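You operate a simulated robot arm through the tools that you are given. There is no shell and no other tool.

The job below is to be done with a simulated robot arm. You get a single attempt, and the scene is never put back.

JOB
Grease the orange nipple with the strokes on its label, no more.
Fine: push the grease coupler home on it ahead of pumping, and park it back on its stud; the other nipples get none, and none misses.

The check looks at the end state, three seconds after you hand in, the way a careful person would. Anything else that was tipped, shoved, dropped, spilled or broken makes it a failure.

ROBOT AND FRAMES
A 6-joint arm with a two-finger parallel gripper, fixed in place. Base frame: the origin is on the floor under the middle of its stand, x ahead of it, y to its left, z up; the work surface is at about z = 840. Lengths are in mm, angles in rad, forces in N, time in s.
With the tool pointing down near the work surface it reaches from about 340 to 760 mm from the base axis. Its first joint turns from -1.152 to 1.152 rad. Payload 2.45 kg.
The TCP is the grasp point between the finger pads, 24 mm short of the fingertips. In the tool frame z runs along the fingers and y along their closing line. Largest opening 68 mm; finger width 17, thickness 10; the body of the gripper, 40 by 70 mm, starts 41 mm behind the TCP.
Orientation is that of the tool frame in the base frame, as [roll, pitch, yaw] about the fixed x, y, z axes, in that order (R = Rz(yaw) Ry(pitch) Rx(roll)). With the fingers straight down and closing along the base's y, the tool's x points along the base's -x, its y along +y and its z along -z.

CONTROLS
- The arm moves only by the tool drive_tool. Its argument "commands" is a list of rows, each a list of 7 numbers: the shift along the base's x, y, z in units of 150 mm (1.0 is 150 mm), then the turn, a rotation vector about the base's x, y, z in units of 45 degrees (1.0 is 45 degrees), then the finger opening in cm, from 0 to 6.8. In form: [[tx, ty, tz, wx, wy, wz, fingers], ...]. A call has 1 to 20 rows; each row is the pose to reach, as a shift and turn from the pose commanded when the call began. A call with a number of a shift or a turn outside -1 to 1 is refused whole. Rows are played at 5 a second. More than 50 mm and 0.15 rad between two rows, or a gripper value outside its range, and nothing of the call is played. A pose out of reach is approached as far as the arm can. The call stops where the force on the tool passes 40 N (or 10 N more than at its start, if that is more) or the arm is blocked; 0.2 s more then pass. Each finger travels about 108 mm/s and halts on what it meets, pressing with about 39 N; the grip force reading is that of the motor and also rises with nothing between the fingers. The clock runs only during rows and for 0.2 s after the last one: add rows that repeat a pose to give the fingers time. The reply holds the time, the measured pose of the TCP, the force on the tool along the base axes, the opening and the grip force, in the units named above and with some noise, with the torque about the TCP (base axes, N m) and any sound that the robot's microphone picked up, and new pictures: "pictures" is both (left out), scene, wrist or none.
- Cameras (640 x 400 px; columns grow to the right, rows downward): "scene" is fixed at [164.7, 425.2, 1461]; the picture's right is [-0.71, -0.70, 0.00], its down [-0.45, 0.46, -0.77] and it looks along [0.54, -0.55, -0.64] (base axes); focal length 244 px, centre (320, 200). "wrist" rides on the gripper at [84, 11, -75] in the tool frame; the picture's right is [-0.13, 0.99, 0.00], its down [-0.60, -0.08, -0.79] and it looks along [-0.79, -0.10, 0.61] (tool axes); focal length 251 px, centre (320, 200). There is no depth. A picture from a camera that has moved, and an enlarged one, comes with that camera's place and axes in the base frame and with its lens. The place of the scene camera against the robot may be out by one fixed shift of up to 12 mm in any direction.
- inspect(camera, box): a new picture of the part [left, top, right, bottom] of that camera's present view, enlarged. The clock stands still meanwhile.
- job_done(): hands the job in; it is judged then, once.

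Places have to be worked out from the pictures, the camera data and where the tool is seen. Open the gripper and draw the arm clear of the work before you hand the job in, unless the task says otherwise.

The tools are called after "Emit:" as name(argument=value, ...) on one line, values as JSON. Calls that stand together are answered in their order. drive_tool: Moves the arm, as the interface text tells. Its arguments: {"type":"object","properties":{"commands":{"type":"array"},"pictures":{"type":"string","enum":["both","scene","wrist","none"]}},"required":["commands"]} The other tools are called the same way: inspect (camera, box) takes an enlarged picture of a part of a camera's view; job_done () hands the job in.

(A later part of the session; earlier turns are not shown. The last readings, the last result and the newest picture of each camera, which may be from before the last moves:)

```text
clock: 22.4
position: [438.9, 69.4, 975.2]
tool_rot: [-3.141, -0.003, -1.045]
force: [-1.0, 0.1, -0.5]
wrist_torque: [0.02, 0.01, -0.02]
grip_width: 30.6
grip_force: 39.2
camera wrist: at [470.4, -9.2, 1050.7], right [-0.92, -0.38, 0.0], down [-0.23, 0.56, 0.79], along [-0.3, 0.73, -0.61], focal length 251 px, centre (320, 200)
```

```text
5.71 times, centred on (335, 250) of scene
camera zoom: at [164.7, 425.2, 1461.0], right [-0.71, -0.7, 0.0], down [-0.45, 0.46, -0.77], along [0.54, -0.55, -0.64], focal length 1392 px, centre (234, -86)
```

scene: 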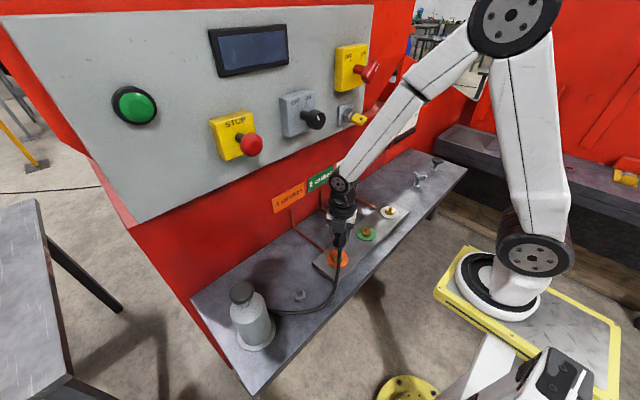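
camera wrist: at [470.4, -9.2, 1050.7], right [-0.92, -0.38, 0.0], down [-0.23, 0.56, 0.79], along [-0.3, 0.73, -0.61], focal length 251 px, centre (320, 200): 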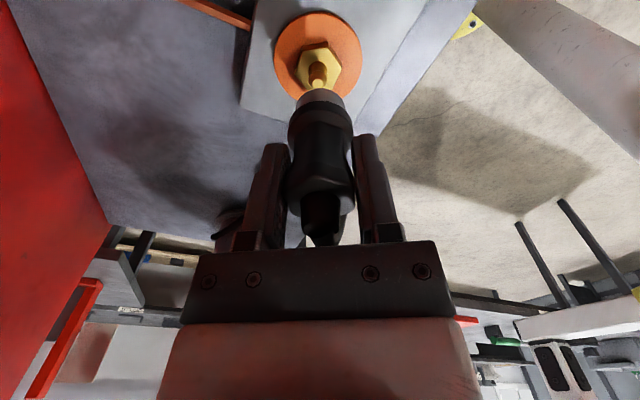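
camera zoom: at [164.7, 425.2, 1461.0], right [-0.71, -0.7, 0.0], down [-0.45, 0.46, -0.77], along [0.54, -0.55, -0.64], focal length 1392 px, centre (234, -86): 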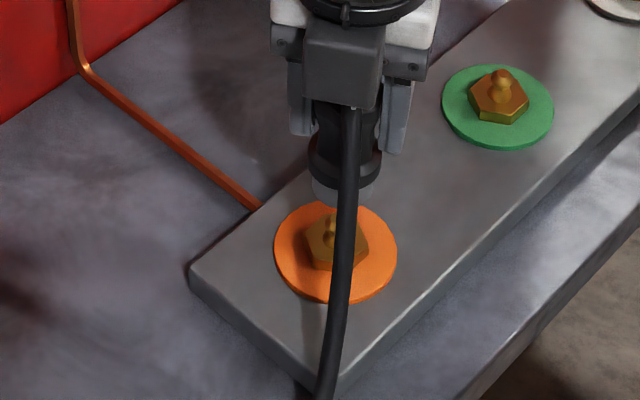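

From both cameras the coupler needs about (+1.4, +0.4) mm to sit over the nipple. I'll correct that, lower to just above the ball, and check alignment again.

Emit:
drive_tool(commands=[[0.009, 0.003, 0, 0, 0, 0, 2.0], [0.009, 0.003, -0.05, 0, 0, 0, 2.0], [0.009, 0.003, -0.1, 0, 0, 0, 2.0], [0.009, 0.003, -0.15, 0, 0, 0, 2.0], [0.009, 0.003, -0.15, 0, 0, 0, 2.0]], pictures="both")

Emit:
inspect(camera="wrist", box=[260, 0, 400, 140])

Emit:
inspect(camera="scene", box=[315, 225, 360, 275])

```text
clock: 23.6
position: [440.0, 72.4, 952.1]
tool_rot: [-3.141, -0.001, -1.046]
force: [-0.4, -0.1, -1.2]
wrist_torque: [-0.01, 0.01, -0.03]
grip_width: 30.6
grip_force: 39.1
camera wrist: at [472.0, -6.7, 1027.5], right [-0.92, -0.38, 0.0], down [-0.23, 0.56, 0.79], along [-0.3, 0.73, -0.61], focal length 251 px, centre (320, 200)
```

scene: 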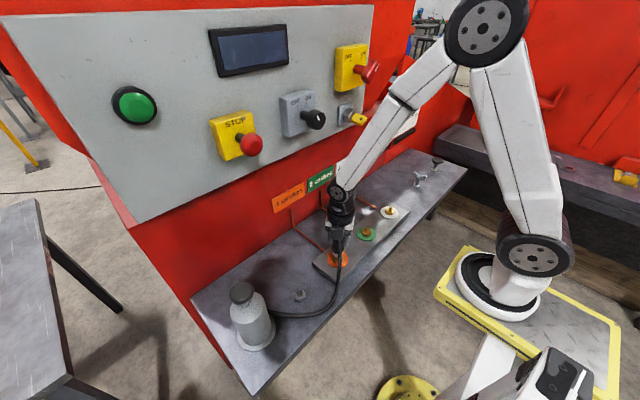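
wrist: 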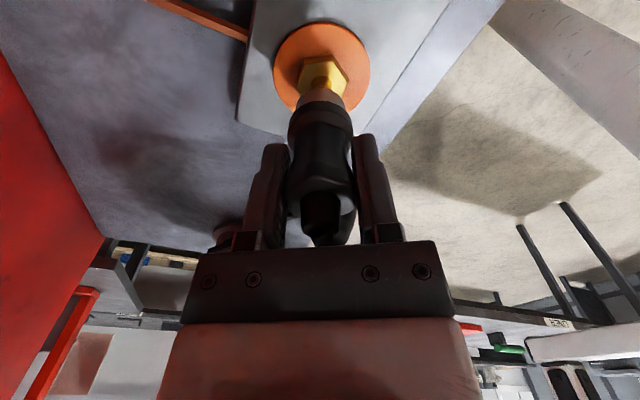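

```text
2.86 times, centred on (330, 70) of wrist
camera zoom: at [472.0, -6.7, 1027.5], right [-0.92, -0.38, 0.0], down [-0.23, 0.56, 0.79], along [-0.3, 0.73, -0.61], focal length 718 px, centre (291, 571)
```

zoom: 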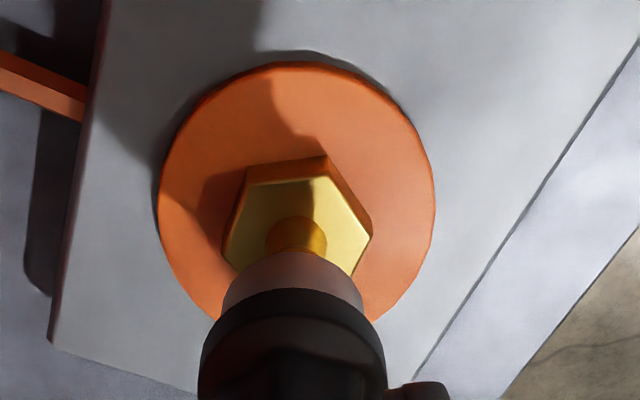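

```text
8.00 times, centred on (338, 250) of scene
camera zoom: at [164.7, 425.2, 1461.0], right [-0.71, -0.7, 0.0], down [-0.45, 0.46, -0.77], along [0.54, -0.55, -0.64], focal length 1948 px, centre (180, -200)
```

zoom: 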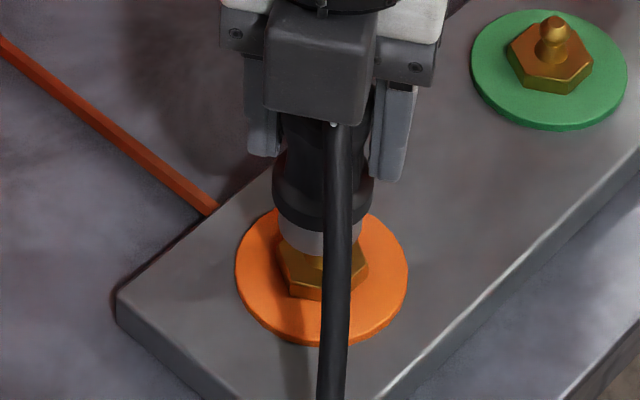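

The arm settled about 2 mm off in y (reading 72.4), and the pictures agree that the nose is slightly off the nipple. I'll hold a moment to settle and measure again with tighter zooms.

Emit:
drive_tool(commands=[[0, 0, 0, 0, 0, 0, 2.0], [0, 0, 0, 0, 0, 0, 2.0], [0, 0, 0, 0, 0, 0, 2.0]], pictures="none")

Emit:
inspect(camera="wrist", box=[280, 10, 380, 130])

Emit:
inspect(camera="scene", box=[320, 240, 355, 275])

```text
clock: 24.4
position: [440.1, 72.5, 952.9]
tool_rot: [-3.141, -0.001, -1.047]
force: [0.0, 0.3, -0.9]
wrist_torque: [0.0, 0.03, 0.01]
grip_width: 30.7
grip_force: 38.8
```

```text
3.33 times, centred on (330, 70) of wrist
camera zoom: at [471.9, -6.7, 1027.6], right [-0.92, -0.38, 0.0], down [-0.23, 0.56, 0.79], along [-0.3, 0.73, -0.61], focal length 838 px, centre (287, 633)
```

zoom: 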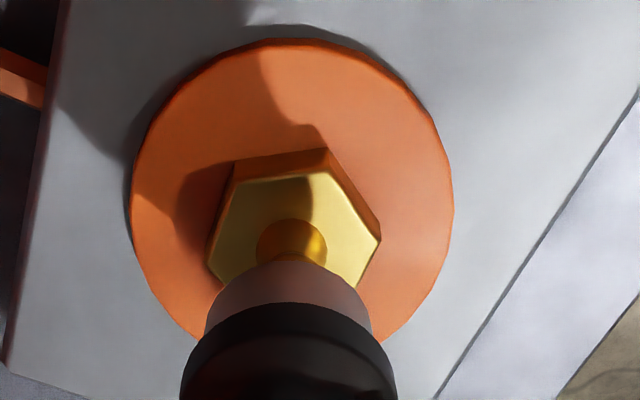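

```text
11.43 times, centred on (338, 258) of scene
camera zoom: at [164.7, 425.2, 1461.0], right [-0.71, -0.7, 0.0], down [-0.45, 0.46, -0.77], along [0.54, -0.55, -0.64], focal length 2783 px, centre (120, -457)
```

zoom: 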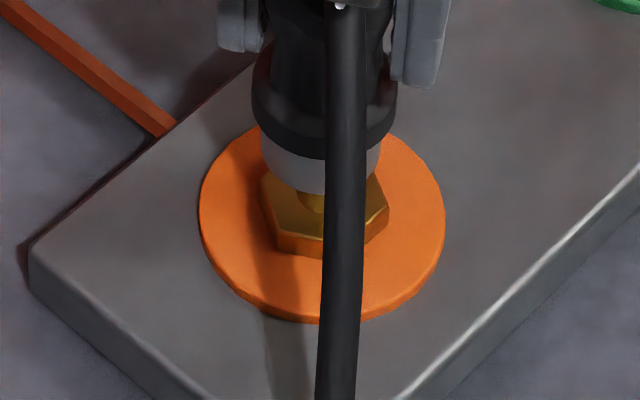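

Nose against nipple: the wrist view gives 0.9 mm sideways, and the scene view about 2.2 mm. Together that means the tool should move about (+0.5, -3.0) mm. I'll apply it and look again before lowering.

Emit:
drive_tool(commands=[[0.0015, -0.01, 0, 0, 0, 0, 2.0], [0.0033, -0.02, 0, 0, 0, 0, 2.0], [0.0033, -0.02, 0, 0, 0, 0, 2.0], [0.0033, -0.02, 0, 0, 0, 0, 2.0]], pictures="none")

Emit:
inspect(camera="wrist", box=[280, 10, 380, 130])

Emit:
inspect(camera="scene", box=[320, 240, 355, 275])

```text
clock: 25.4
position: [440.7, 68.5, 951.9]
tool_rot: [3.141, -0.002, -1.047]
force: [0.3, 0.5, -1.0]
wrist_torque: [0.02, -0.02, 0.02]
grip_width: 30.5
grip_force: 38.7
```

```text
3.33 times, centred on (330, 70) of wrist
camera zoom: at [472.3, -10.6, 1027.5], right [-0.92, -0.38, 0.0], down [-0.23, 0.56, 0.79], along [-0.3, 0.73, -0.61], focal length 838 px, centre (287, 633)
```

zoom: 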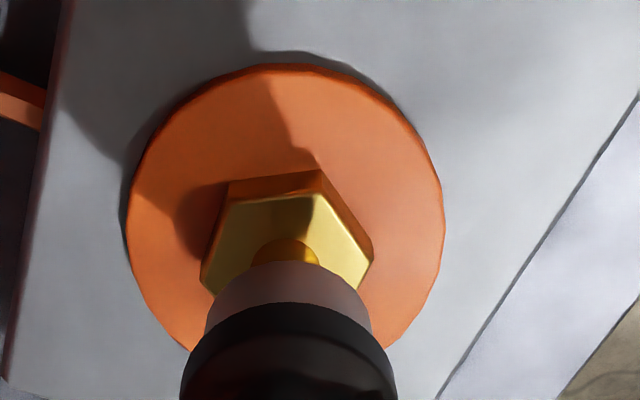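

```text
11.43 times, centred on (338, 258) of scene
camera zoom: at [164.7, 425.2, 1461.0], right [-0.71, -0.7, 0.0], down [-0.45, 0.46, -0.77], along [0.54, -0.55, -0.64], focal length 2783 px, centre (120, -457)
```

zoom: 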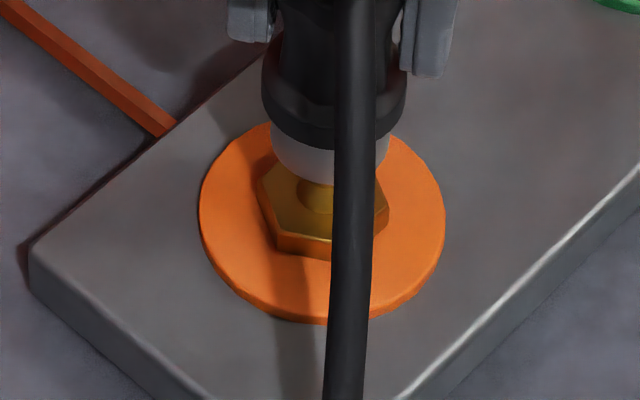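

Now both views agree to within about 0.5 mm. I'll nudge (+0.4, -0.2), lower a little to the ball, and verify.

Emit:
drive_tool(commands=[[0.0027, -0.0013, -0.013, 0, 0, 0, 2.0], [0.0027, -0.0013, -0.026, 0, 0, 0, 2.0], [0.0027, -0.0013, -0.04, 0, 0, 0, 2.0], [0.0027, -0.0013, -0.04, 0, 0, 0, 2.0]], pictures="none")

Emit:
inspect(camera="wrist", box=[280, 10, 380, 130])

Emit:
inspect(camera="scene", box=[320, 240, 355, 275])

```text
clock: 26.4
position: [441.2, 68.2, 945.9]
tool_rot: [-3.141, -0.002, -1.048]
force: [0.5, -0.6, -0.8]
wrist_torque: [0.03, -0.03, -0.02]
grip_width: 30.6
grip_force: 39.0
```

```text
3.33 times, centred on (330, 70) of wrist
camera zoom: at [473.3, -10.9, 1021.4], right [-0.92, -0.38, 0.0], down [-0.24, 0.56, 0.79], along [-0.3, 0.73, -0.61], focal length 838 px, centre (287, 633)
```

zoom: 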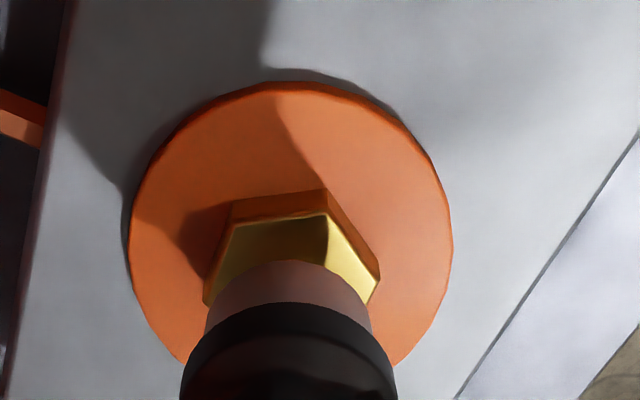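

```text
11.43 times, centred on (338, 258) of scene
camera zoom: at [164.7, 425.2, 1461.0], right [-0.71, -0.7, 0.0], down [-0.45, 0.46, -0.77], along [0.54, -0.55, -0.64], focal length 2783 px, centre (120, -457)
```

zoom: 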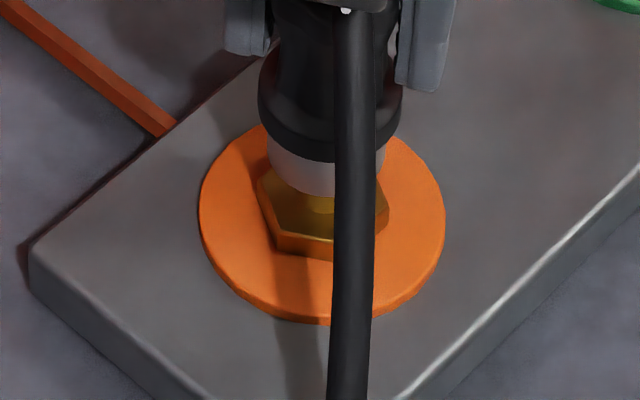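

The offset is now about 0.6 mm. I'll nudge back (-0.4, -0.3) and press down in fine steps, listening for the coupler to seat.

Emit:
drive_tool(commands=[[-0.0027, -0.002, -0.01, 0, 0, 0, 2.0], [-0.0027, -0.002, -0.02, 0, 0, 0, 2.0], [-0.0027, -0.002, -0.03, 0, 0, 0, 2.0], [-0.0027, -0.002, -0.04, 0, 0, 0, 2.0], [-0.0027, -0.002, -0.05, 0, 0, 0, 2.0], [-0.0027, -0.002, -0.06, 0, 0, 0, 2.0], [-0.0027, -0.002, -0.07, 0, 0, 0, 2.0], [-0.0027, -0.002, -0.08, 0, 0, 0, 2.0]], pictures="both")

Emit:
inspect(camera="wrist", box=[280, 10, 380, 130])

Emit:
inspect(camera="scene", box=[320, 240, 355, 275])

```text
clock: 28.2
position: [442.4, 67.8, 934.5]
tool_rot: [3.141, -0.003, -1.048]
force: [-2.8, 10.2, 3.9]
wrist_torque: [0.56, 0.14, -0.02]
grip_width: 30.7
grip_force: 38.7
camera wrist: at [473.8, -11.8, 1010.1], right [-0.92, -0.38, 0.0], down [-0.24, 0.56, 0.79], along [-0.3, 0.73, -0.61], focal length 251 px, centre (320, 200)
```

scene: 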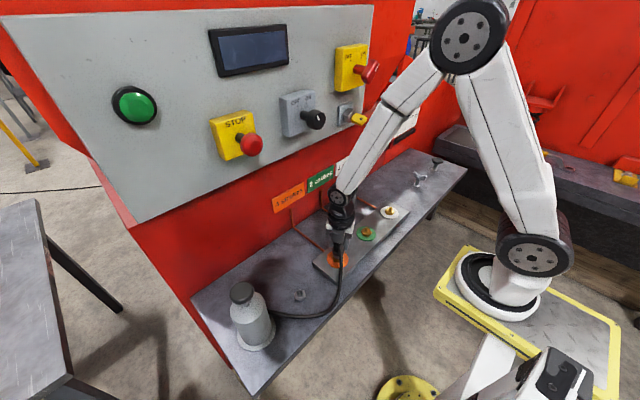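
wrist: 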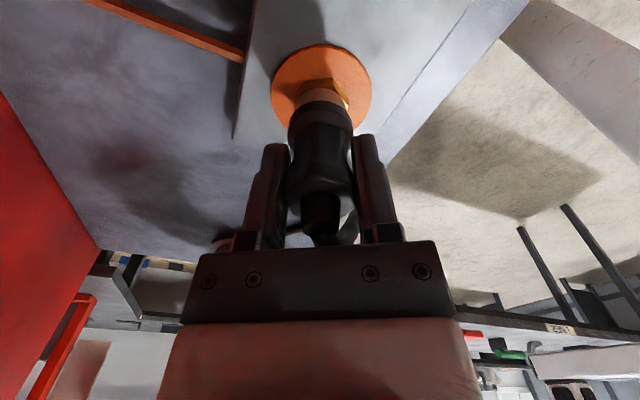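

```text
3.33 times, centred on (330, 70) of wrist
camera zoom: at [473.8, -11.8, 1010.1], right [-0.92, -0.38, 0.0], down [-0.24, 0.56, 0.79], along [-0.3, 0.73, -0.61], focal length 838 px, centre (287, 633)
```

zoom: 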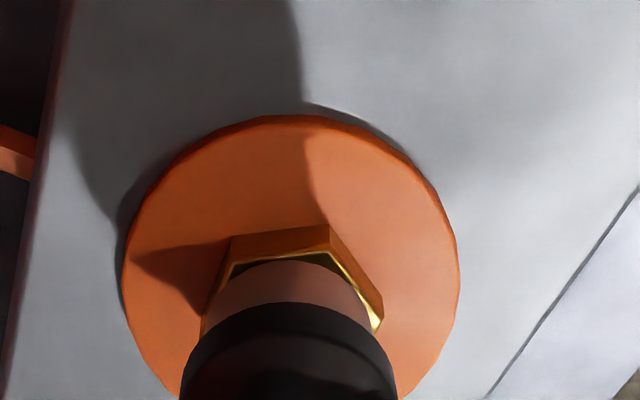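

```text
11.43 times, centred on (338, 258) of scene
camera zoom: at [164.6, 425.4, 1461.0], right [-0.71, -0.7, 0.0], down [-0.45, 0.46, -0.77], along [0.54, -0.55, -0.64], focal length 2783 px, centre (120, -457)
```

zoom: 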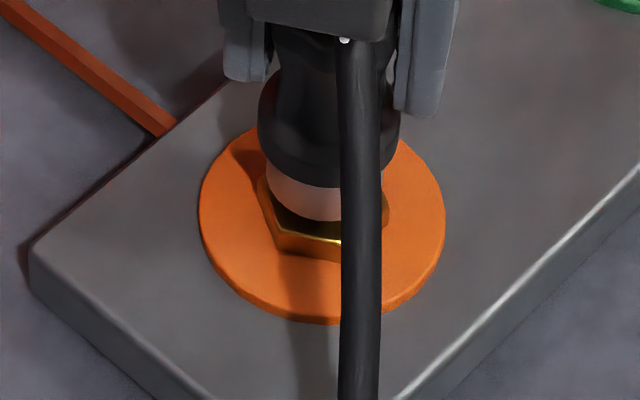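

The ball is inside the nose now, but there's a +10 N side load in y, so the tool should ease toward +y. I'll relieve it by (-0.3, +1.0) mm and read again.

Emit:
drive_tool(commands=[[-0.001, 0.0035, 0, 0, 0, 0, 2.0], [-0.002, 0.007, 0, 0, 0, 0, 2.0], [-0.002, 0.007, 0, 0, 0, 0, 2.0]], pictures="none")

```text
clock: 29.0
position: [441.5, 68.3, 935.5]
tool_rot: [-3.141, -0.001, -1.047]
force: [0.2, 0.2, -0.1]
wrist_torque: [-0.02, 0.0, -0.01]
grip_width: 30.5
grip_force: 39.2
```

Side load is gone. I'll press straight down in fine steps toward z≈930 and listen for the seat.

Emit:
drive_tool(commands=[[0, 0, -0.007, 0, 0, 0, 2.0], [0, 0, -0.014, 0, 0, 0, 2.0], [0, 0, -0.021, 0, 0, 0, 2.0], [0, 0, -0.028, 0, 0, 0, 2.0], [0, 0, -0.028, 0, 0, 0, 2.0]], pictures="none")

Emit:
inspect(camera="wrist", box=[280, 10, 380, 130])

Emit:
inspect(camera="scene", box=[320, 240, 355, 275])

```text
clock: 30.2
position: [441.5, 68.0, 930.6]
tool_rot: [-3.141, -0.002, -1.047]
force: [0.5, -0.1, -0.8]
wrist_torque: [-0.02, 0.06, 0.0]
grip_width: 30.8
grip_force: 39.4
```

```text
3.33 times, centred on (330, 70) of wrist
camera zoom: at [472.0, -10.8, 1005.9], right [-0.92, -0.38, 0.0], down [-0.23, 0.56, 0.79], along [-0.3, 0.73, -0.61], focal length 838 px, centre (287, 633)
```

zoom: 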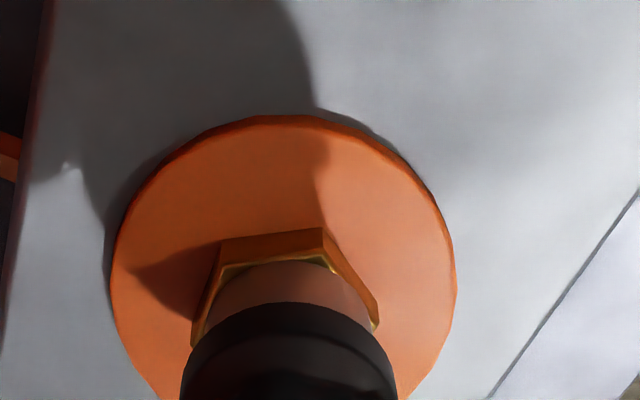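

```text
11.43 times, centred on (338, 258) of scene
camera zoom: at [164.7, 425.2, 1461.0], right [-0.71, -0.7, 0.0], down [-0.45, 0.46, -0.77], along [0.54, -0.55, -0.64], focal length 2783 px, centre (120, -457)
```

zoom: 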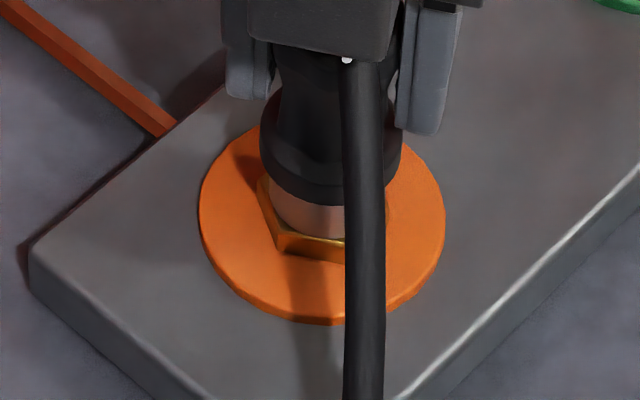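

Almost on the nipple's hex and still no load. I'll keep pressing down in ~0.8 mm steps until there's firm resistance or a click.

Emit:
drive_tool(commands=[[0, 0, -0.005, 0, 0, 0, 2.0], [0, 0, -0.01, 0, 0, 0, 2.0], [0, 0, -0.015, 0, 0, 0, 2.0], [0, 0, -0.02, 0, 0, 0, 2.0], [0, 0, -0.02, 0, 0, 0, 2.0]], pictures="none")

Emit:
inspect(camera="wrist", box=[280, 10, 380, 130])

Emit:
inspect(camera="scene", box=[320, 240, 355, 275])

```text
clock: 31.4
position: [440.5, 68.1, 927.3]
tool_rot: [-3.14, -0.003, -1.046]
force: [-1.1, 1.1, 27.8]
wrist_torque: [0.1, 0.07, -0.2]
grip_width: 30.1
grip_force: 38.7
```

```text
3.33 times, centred on (330, 70) of wrist
camera zoom: at [472.6, -11.1, 1003.3], right [-0.92, -0.38, 0.0], down [-0.24, 0.56, 0.79], along [-0.3, 0.73, -0.61], focal length 838 px, centre (287, 633)
```

zoom: 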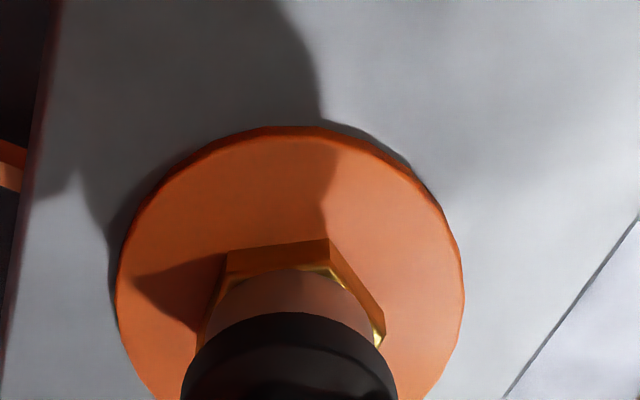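

```text
11.43 times, centred on (338, 258) of scene
camera zoom: at [164.3, 425.1, 1461.1], right [-0.71, -0.7, 0.0], down [-0.45, 0.46, -0.77], along [0.54, -0.55, -0.64], focal length 2783 px, centre (120, -457)
```

zoom: 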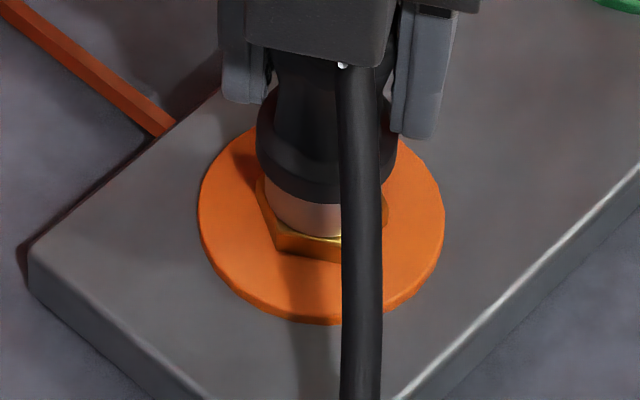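

There's firm resistance (28 N) and the nose looks flush on the nipple's hex, though the coupler slid about 1.7 mm in the grip. I'll zoom in to check whether any gap is left.

Emit:
inspect(camera="wrist", box=[300, 75, 350, 115])

Emit:
inspect(camera="scene", box=[328, 248, 350, 266])

```text
10.00 times, centred on (325, 95) of wrist
camera zoom: at [472.6, -11.1, 1003.3], right [-0.92, -0.38, 0.0], down [-0.24, 0.56, 0.79], along [-0.3, 0.73, -0.61], focal length 2514 px, centre (270, 1250)
```

zoom: 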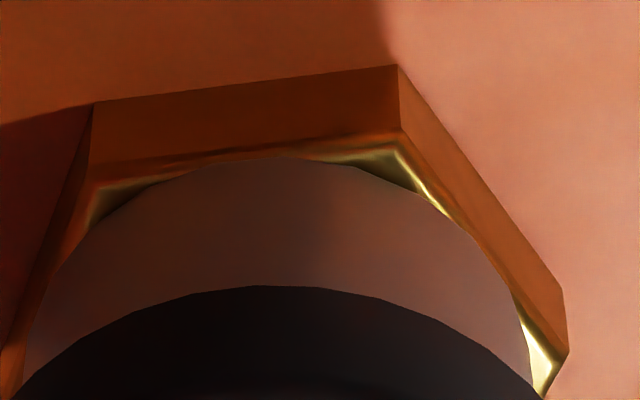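

```text
16.00 times, centred on (339, 257) of scene
camera zoom: at [164.3, 425.1, 1461.1], right [-0.71, -0.7, 0.0], down [-0.45, 0.46, -0.77], along [0.54, -0.55, -0.64], focal length 3896 px, centre (16, -712)
```

zoom: 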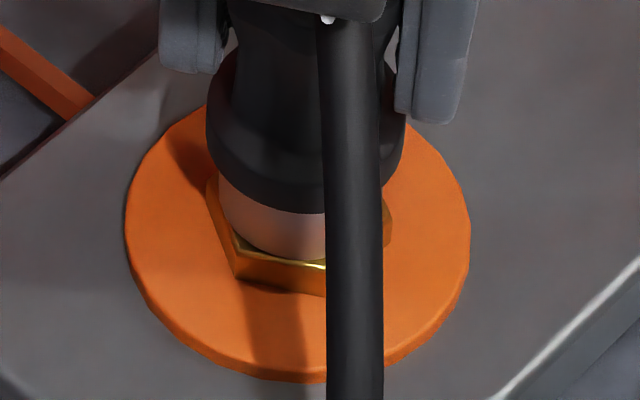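

Both views show the nose flush on the hex all round. I'll press 1.5 mm more to make sure it's fully home.

Emit:
drive_tool(commands=[[0, 0, -0.005, 0, 0, 0, 2.0], [0, 0, -0.01, 0, 0, 0, 2.0], [0, 0, -0.01, 0, 0, 0, 2.0]], pictures="none")

Emit:
inspect(camera="wrist", box=[280, 60, 370, 130])

Emit:
inspect(camera="scene", box=[328, 248, 350, 266])

```text
clock: 32.2
position: [440.9, 69.1, 926.8]
tool_rot: [-3.139, -0.004, -1.047]
force: [2.6, -1.3, 25.3]
wrist_torque: [-0.06, -0.1, -0.18]
grip_width: 30.3
grip_force: 39.0
```

```text
5.71 times, centred on (325, 95) of wrist
camera zoom: at [472.6, -10.6, 1001.6], right [-0.92, -0.38, 0.0], down [-0.24, 0.56, 0.79], along [-0.3, 0.73, -0.61], focal length 1437 px, centre (291, 800)
```

zoom: 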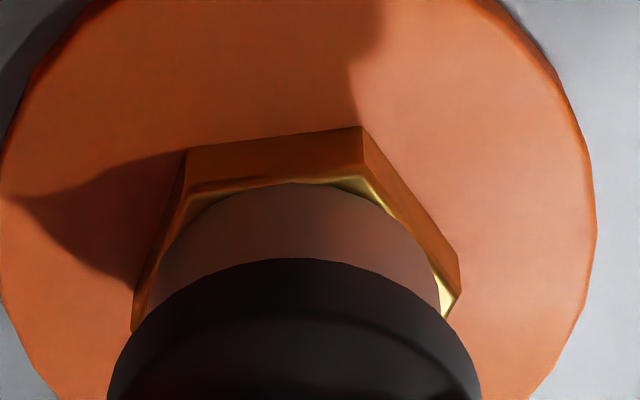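

```text
16.00 times, centred on (339, 257) of scene
camera zoom: at [164.4, 425.0, 1461.1], right [-0.71, -0.7, 0.0], down [-0.45, 0.46, -0.77], along [0.54, -0.55, -0.64], focal length 3896 px, centre (16, -712)
```

zoom: 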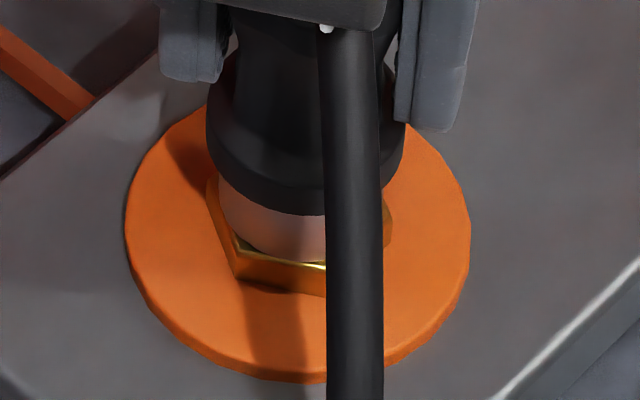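

The pictures are unchanged under another 25 N, so the nose is bottomed on the hex and the coupler is home. I'll back off about 1.5 mm to unload the arm, then open the fingers and see whether the coupler stays put.

Emit:
drive_tool(commands=[[0, 0, 0.005, 0, 0, 0, 2.0], [0, 0, 0.01, 0, 0, 0, 2.0], [0, 0, 0.01, 0, 0, 0, 2.0]], pictures="none")

```text
clock: 33.0
position: [440.1, 67.3, 926.7]
tool_rot: [3.141, -0.002, -1.047]
force: [3.1, 2.1, -1.5]
wrist_torque: [0.12, -0.2, 0.01]
grip_width: 30.2
grip_force: 38.9
```

Nearly unloaded (-1.5 N). Now I'll open the fingers slowly and check that the coupler stays seated.

Emit:
drive_tool(commands=[[0, 0, 0, 0, 0, 0, 3.2], [0, 0, 0, 0, 0, 0, 4.0], [0, 0, 0, 0, 0, 0, 5.5], [0, 0, 0, 0, 0, 0, 6.8], [0, 0, 0, 0, 0, 0, 6.8]], pictures="both")

Emit:
inspect(camera="wrist", box=[240, 40, 400, 250])

Emit:
inspect(camera="scene", box=[320, 235, 360, 275])

```text
clock: 34.2
position: [439.6, 68.2, 926.2]
tool_rot: [3.141, -0.002, -1.048]
force: [0.0, 0.9, -0.4]
wrist_torque: [-0.03, 0.01, 0.0]
grip_width: 68.1
grip_force: 0.1
camera wrist: at [472.5, -10.8, 1002.3], right [-0.92, -0.38, 0.0], down [-0.23, 0.56, 0.79], along [-0.3, 0.73, -0.61], focal length 251 px, centre (320, 200)
```

scene: 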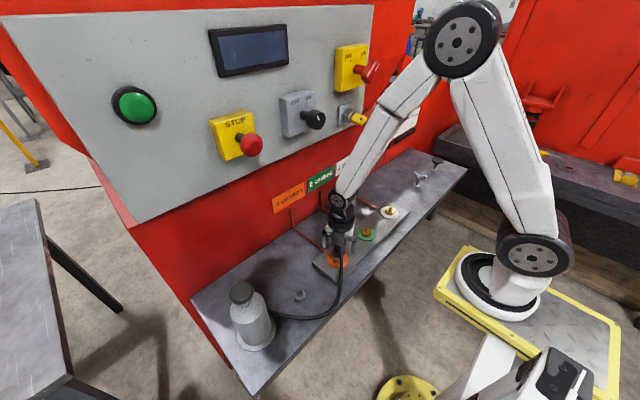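
wrist: 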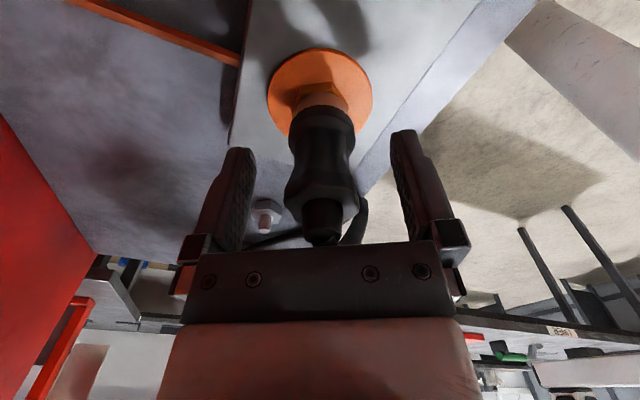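

```text
1.90 times, centred on (320, 145) of wrist
camera zoom: at [472.5, -10.8, 1002.3], right [-0.92, -0.38, 0.0], down [-0.23, 0.56, 0.79], along [-0.3, 0.73, -0.61], focal length 479 px, centre (320, 305)
```

zoom: 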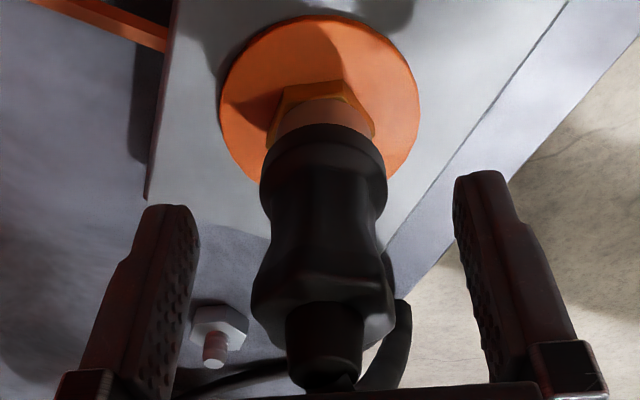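

```text
10.00 times, centred on (340, 255) of scene
camera zoom: at [164.7, 425.2, 1461.0], right [-0.71, -0.7, 0.0], down [-0.45, 0.46, -0.77], along [0.54, -0.55, -0.64], focal length 2435 px, centre (120, -350)
```

zoom: 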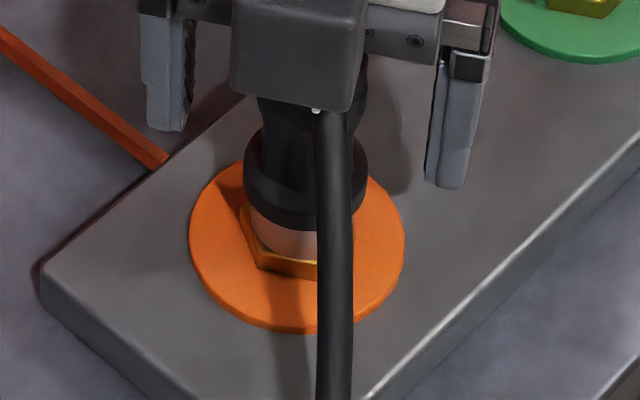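

The coupler stands seated and upright on the orange nipple with the fingers clear. I'll rise straight up and go to look at the pump.

Emit:
drive_tool(commands=[[0, 0, 0.1, 0, 0, 0, 6.8], [0, 0, 0.2, 0, 0, 0, 6.8], [0, 0, 0.4, 0, 0, 0, 6.8], [0, 0, 0.6, 0, 0, 0, 6.8], [0, 0, 0.8, 0, 0, 0, 6.8], [0, 0, 1.0, 0, 0, 0, 6.8]], pictures="none")

Emit:
drive_tool(commands=[[0, 0.2, 0.1, 0, 0, 0, 5.0], [0, 0.4, 0.2, 0, 0, 0, 3.0], [0, 0.6, 0.2, 0, 0, 0, 1.0], [0, 0.8, 0.2, 0, 0, 0, 0], [0, 1.0, 0.2, 0, 0, 0, 0]], pictures="both")

```text
clock: 35.6
position: [442.3, 70.8, 1078.4]
tool_rot: [-3.141, -0.001, -1.046]
force: [0.2, -0.1, -0.6]
wrist_torque: [-0.01, 0.01, -0.02]
grip_width: 68.0
grip_force: 0.1
```

```text
clock: 36.8
position: [442.9, 221.6, 1106.8]
tool_rot: [3.141, -0.002, -1.047]
force: [-0.2, 0.1, 0.4]
wrist_torque: [-0.02, -0.02, -0.03]
grip_width: 0.2
grip_force: 23.0
camera wrist: at [474.2, 142.8, 1182.8], right [-0.92, -0.38, 0.0], down [-0.23, 0.56, 0.79], along [-0.3, 0.73, -0.61], focal length 251 px, centre (320, 200)
```

scene: 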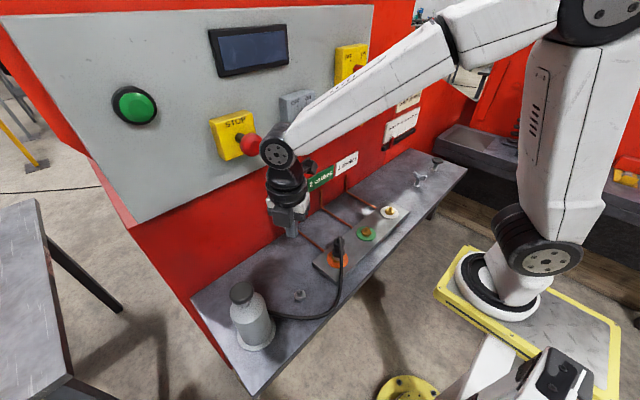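
wrist: 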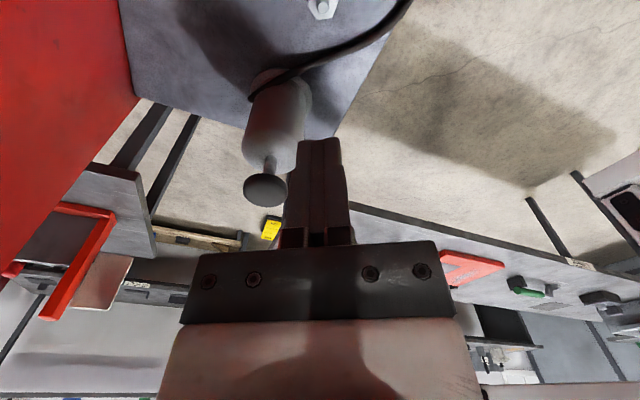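

Emit:
inspect(camera="wrist", box=[210, 50, 350, 230])

Emit:
inspect(camera="scene", box=[215, 275, 300, 360])

Emit:
inspect(camera="scene", box=[315, 225, 365, 275])

```text
2.22 times, centred on (280, 140) of wrist
camera zoom: at [474.2, 142.8, 1182.8], right [-0.92, -0.38, 0.0], down [-0.23, 0.56, 0.79], along [-0.3, 0.73, -0.61], focal length 559 px, centre (409, 333)
```

zoom: 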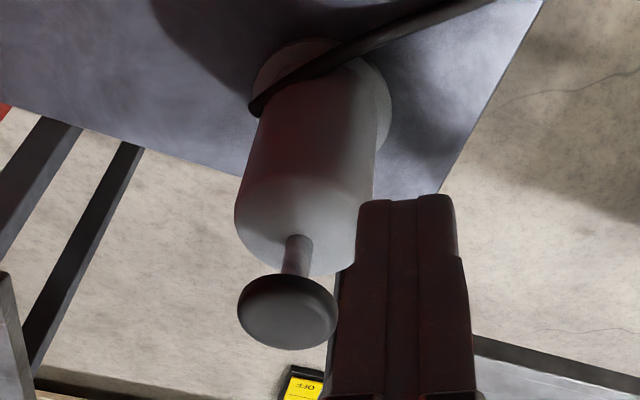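

```text
4.71 times, centred on (258, 318) of scene
camera zoom: at [164.7, 425.2, 1461.0], right [-0.71, -0.7, 0.0], down [-0.45, 0.46, -0.77], along [0.54, -0.55, -0.64], focal length 1146 px, centre (614, -353)
```

zoom: 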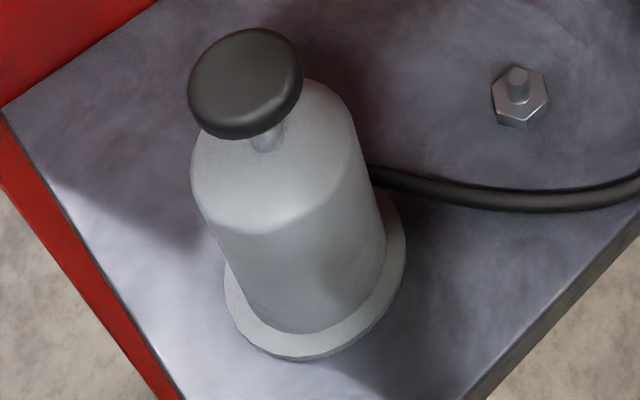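

```text
8.00 times, centred on (340, 250) of scene
camera zoom: at [164.7, 425.2, 1461.0], right [-0.71, -0.7, 0.0], down [-0.45, 0.46, -0.77], along [0.54, -0.55, -0.64], focal length 1948 px, centre (160, -200)
```

zoom: 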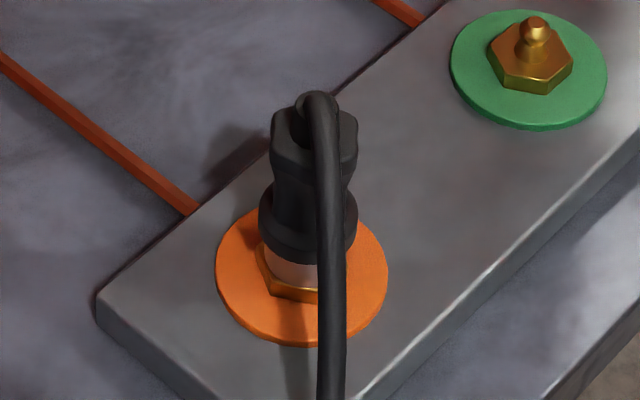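

The coupler is still standing straight on its nipple. The pump knob triangulates to about (450, 354), with its middle at z≈1013 and a diameter of about 48 mm. I'll move the closed fingertips above it and check centring.

Emit:
drive_tool(commands=[[0.01, 0.2, 0, 0, 0, 0, 0], [0.02, 0.4, 0, 0, 0, 0, 0], [0.04, 0.6, 0, 0, 0, 0, 0], [0.05, 0.8, -0.05, 0, 0, 0, 0], [0.055, 0.89, -0.1, 0, 0, 0, 0], [0.055, 0.89, -0.147, 0, 0, 0, 0], [0.055, 0.89, -0.147, 0, 0, 0, 0]], pictures="both")

Emit:
inspect(camera="wrist", box=[240, 60, 400, 260])

Emit:
inspect(camera="scene", box=[205, 230, 290, 330])

```text
clock: 38.4
position: [449.7, 351.2, 1084.9]
tool_rot: [3.141, -0.003, -1.048]
force: [-0.8, 0.8, 0.8]
wrist_torque: [0.04, 0.0, -0.02]
grip_width: 0.0
grip_force: 23.5
camera wrist: at [481.1, 272.2, 1159.9], right [-0.92, -0.38, 0.0], down [-0.23, 0.56, 0.79], along [-0.3, 0.73, -0.61], focal length 251 px, centre (320, 200)
```

scene: 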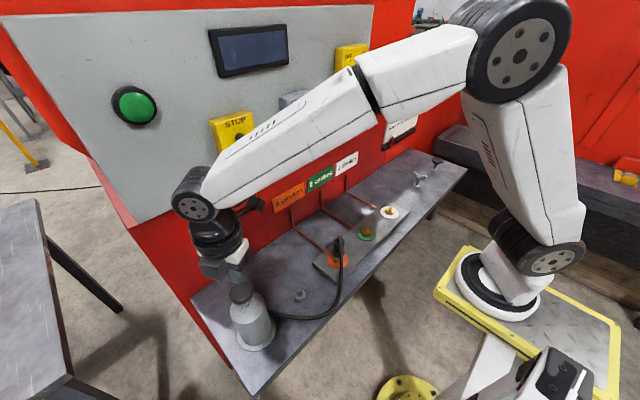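
wrist: 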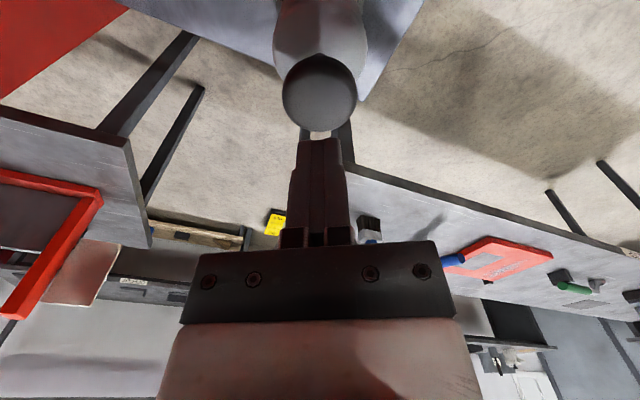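

```text
2.00 times, centred on (320, 160) of wrist
camera zoom: at [481.1, 272.2, 1159.9], right [-0.92, -0.38, 0.0], down [-0.23, 0.56, 0.79], along [-0.3, 0.73, -0.61], focal length 503 px, centre (320, 280)
```

zoom: 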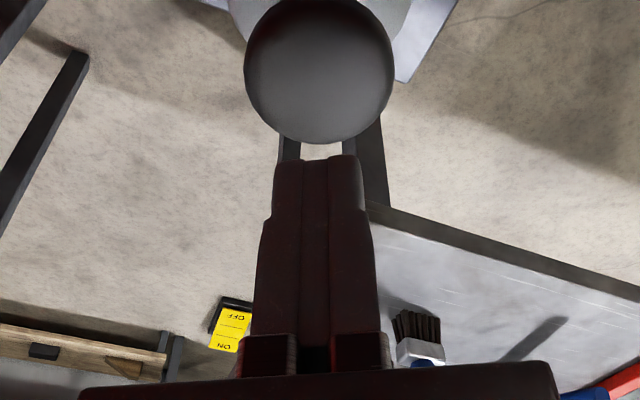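

```text
4.00 times, centred on (248, 280) of scene
camera zoom: at [164.7, 425.2, 1461.0], right [-0.71, -0.7, 0.0], down [-0.45, 0.46, -0.77], along [0.54, -0.55, -0.64], focal length 974 px, centre (610, -120)
```

zoom: 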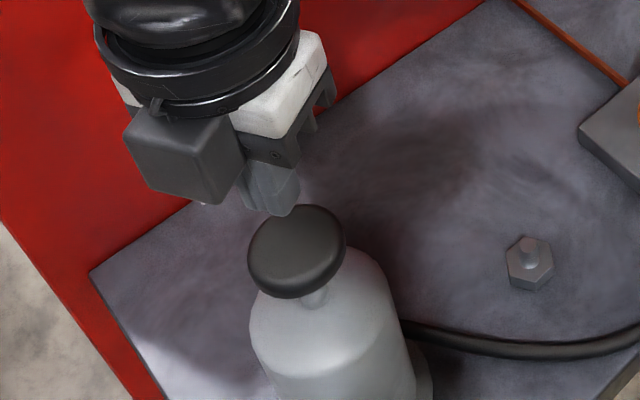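

The fingers are centred sideways. The knob is about 1.3 mm farther from the camera, so I'll shift (-0.6, +1.0). I'll lower to just above the knob top first, to check height before making any stroke.

Emit:
drive_tool(commands=[[-0.004, 0.007, -0.05, 0, 0, 0, 0], [-0.004, 0.007, -0.1, 0, 0, 0, 0], [-0.004, 0.007, -0.15, 0, 0, 0, 0], [-0.004, 0.007, -0.2, 0, 0, 0, 0], [-0.004, 0.007, -0.2, 0, 0, 0, 0]], pictures="both")

Emit:
inspect(camera="wrist", box=[240, 60, 400, 260])

Emit:
inspect(camera="scene", box=[215, 260, 275, 330])

```text
clock: 39.6
position: [447.4, 351.6, 1054.3]
tool_rot: [3.139, -0.004, -1.047]
force: [-0.4, -0.3, 0.6]
wrist_torque: [0.0, -0.02, 0.0]
grip_width: 0.0
grip_force: 23.7
camera wrist: at [479.9, 272.9, 1130.4], right [-0.92, -0.38, 0.0], down [-0.23, 0.56, 0.79], along [-0.3, 0.73, -0.61], focal length 251 px, centre (320, 200)
```

scene: 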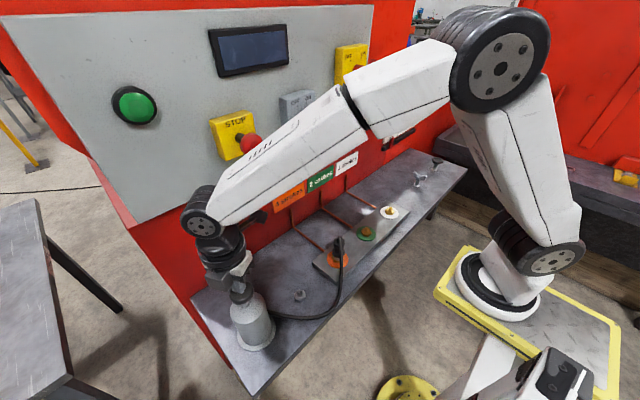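
wrist: 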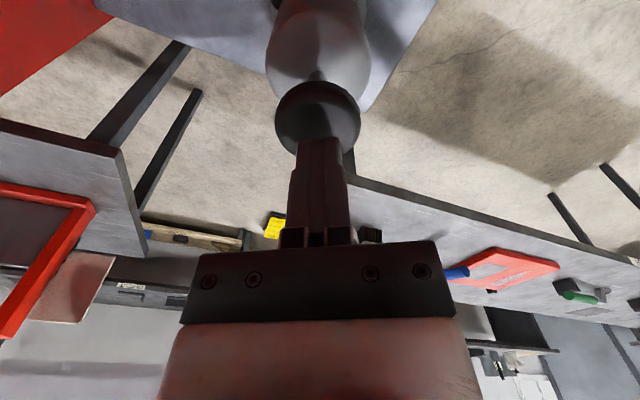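

```text
2.00 times, centred on (320, 160) of wrist
camera zoom: at [479.9, 272.9, 1130.4], right [-0.92, -0.38, 0.0], down [-0.23, 0.56, 0.79], along [-0.3, 0.73, -0.61], focal length 503 px, centre (320, 280)
```

zoom: 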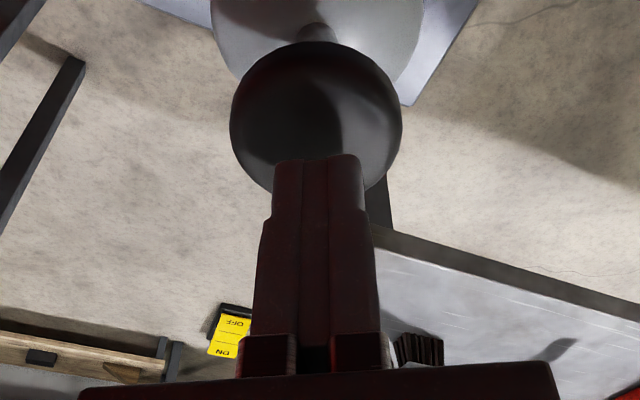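

```text
5.71 times, centred on (245, 295) of scene
camera zoom: at [164.7, 425.2, 1461.0], right [-0.71, -0.7, 0.0], down [-0.45, 0.46, -0.77], along [0.54, -0.55, -0.64], focal length 1392 px, centre (749, -343)
```

zoom: 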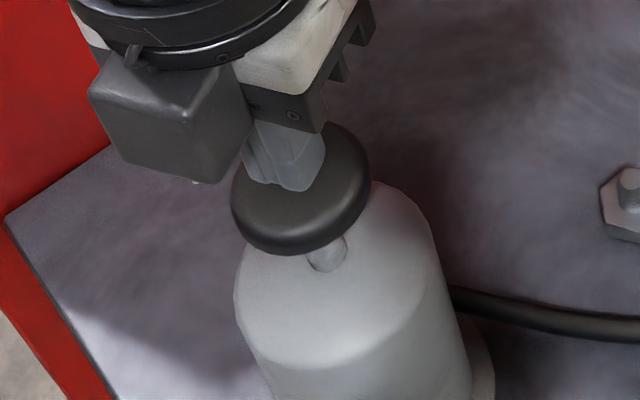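

The fingertips hover a few mm above the knob, within about 1.5 mm of its centre. I'll make the first stroke as one continuous press to the bottom stop.

Emit:
drive_tool(commands=[[0, 0, -0.027, 0, 0, 0, 0], [0, 0, -0.053, 0, 0, 0, 0], [0, 0, -0.08, 0, 0, 0, 0], [0, 0, -0.107, 0, 0, 0, 0], [0, 0, -0.133, 0, 0, 0, 0], [0, 0, -0.16, 0, 0, 0, 0], [0, 0, -0.187, 0, 0, 0, 0], [0, 0, -0.213, 0, 0, 0, 0], [0, 0, -0.24, 0, 0, 0, 0], [0, 0, -0.267, 0, 0, 0, 0], [0, 0, -0.293, 0, 0, 0, 0], [0, 0, -0.32, 0, 0, 0, 0], [0, 0, -0.347, 0, 0, 0, 0]], pictures="both")

```text
clock: 42.0
position: [450.2, 353.9, 1018.0]
tool_rot: [-3.136, -0.002, -1.047]
force: [-5.4, -5.4, 19.3]
wrist_torque: [-0.12, 0.15, -0.01]
grip_width: 0.0
grip_force: 23.5
stopped in row 11: the force on the tool passed its limit at 44 N (the readings are from after the stop); the commanded pose is now the measured one
camera wrist: at [481.7, 274.2, 1094.0], right [-0.92, -0.38, -0.01], down [-0.24, 0.56, 0.79], along [-0.3, 0.73, -0.61], focal length 251 px, centre (320, 200)
```

scene: 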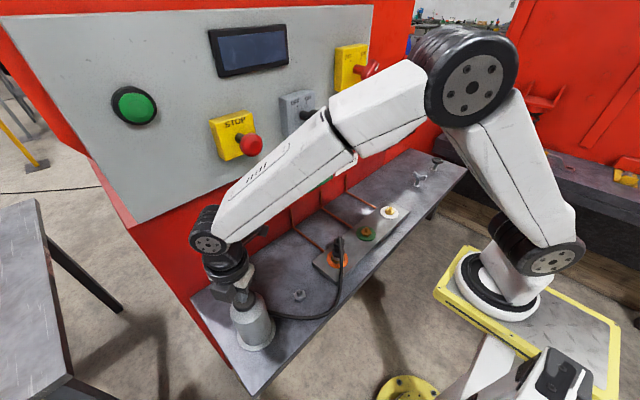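
wrist: 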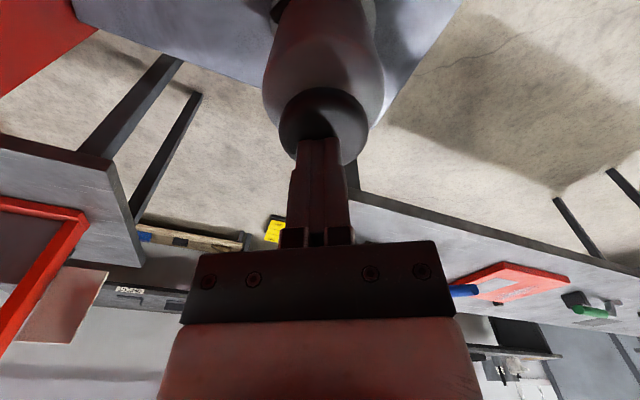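

Emit:
inspect(camera="scene", box=[215, 260, 275, 330])

Emit:
inspect(camera="scene", box=[315, 225, 365, 275])

Emit:
inspect(camera="wrist", box=[240, 0, 400, 180])

```text
5.71 times, centred on (245, 295) of scene
camera zoom: at [164.3, 424.8, 1461.2], right [-0.71, -0.7, 0.0], down [-0.45, 0.46, -0.77], along [0.54, -0.55, -0.64], focal length 1392 px, centre (749, -343)
```

zoom: 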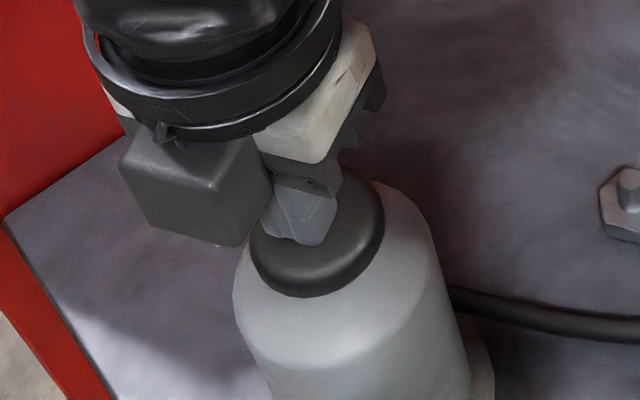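

```text
8.00 times, centred on (340, 250) of scene
camera zoom: at [164.3, 424.8, 1461.2], right [-0.71, -0.7, 0.0], down [-0.45, 0.46, -0.77], along [0.54, -0.55, -0.64], focal length 1948 px, centre (160, -200)
```

zoom: 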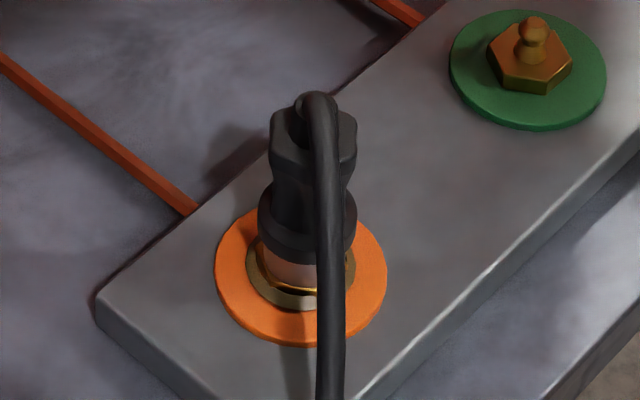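

```text
2.22 times, centred on (320, 90) of wrist
camera zoom: at [481.7, 274.2, 1094.0], right [-0.92, -0.38, -0.01], down [-0.24, 0.56, 0.79], along [-0.3, 0.73, -0.61], focal length 559 px, centre (320, 444)
```

zoom: 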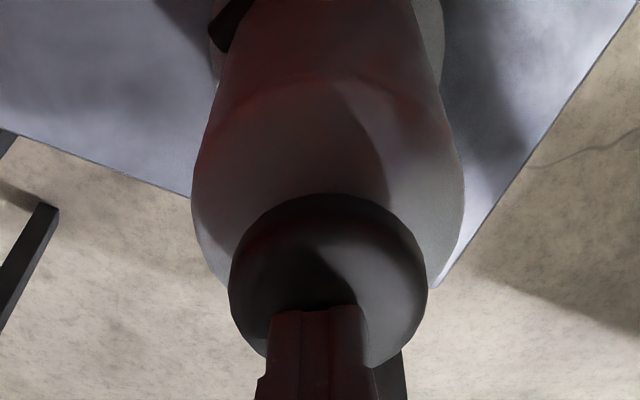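

A dark ring has appeared around the hex under the coupler. I'll look closer at it before going on.

Emit:
inspect(camera="scene", box=[325, 245, 353, 270])

Emit:
inspect(camera="scene", box=[270, 225, 420, 330])

```text
16.00 times, centred on (339, 258) of scene
camera zoom: at [164.3, 424.8, 1461.2], right [-0.71, -0.7, 0.0], down [-0.45, 0.46, -0.77], along [0.54, -0.55, -0.64], focal length 3896 px, centre (16, -720)
```

zoom: 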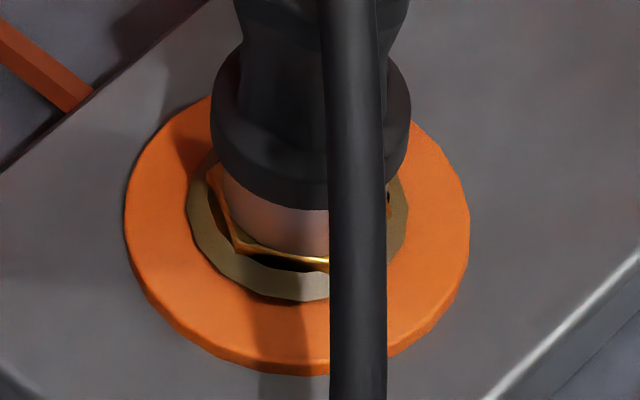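

```text
3.81 times, centred on (345, 278) of scene
camera zoom: at [164.3, 424.8, 1461.2], right [-0.71, -0.7, 0.0], down [-0.45, 0.46, -0.77], along [0.54, -0.55, -0.64], focal length 928 px, centre (225, -95)
```

zoom: 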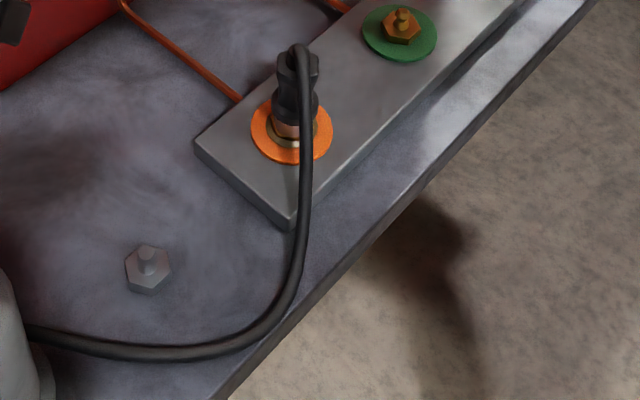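

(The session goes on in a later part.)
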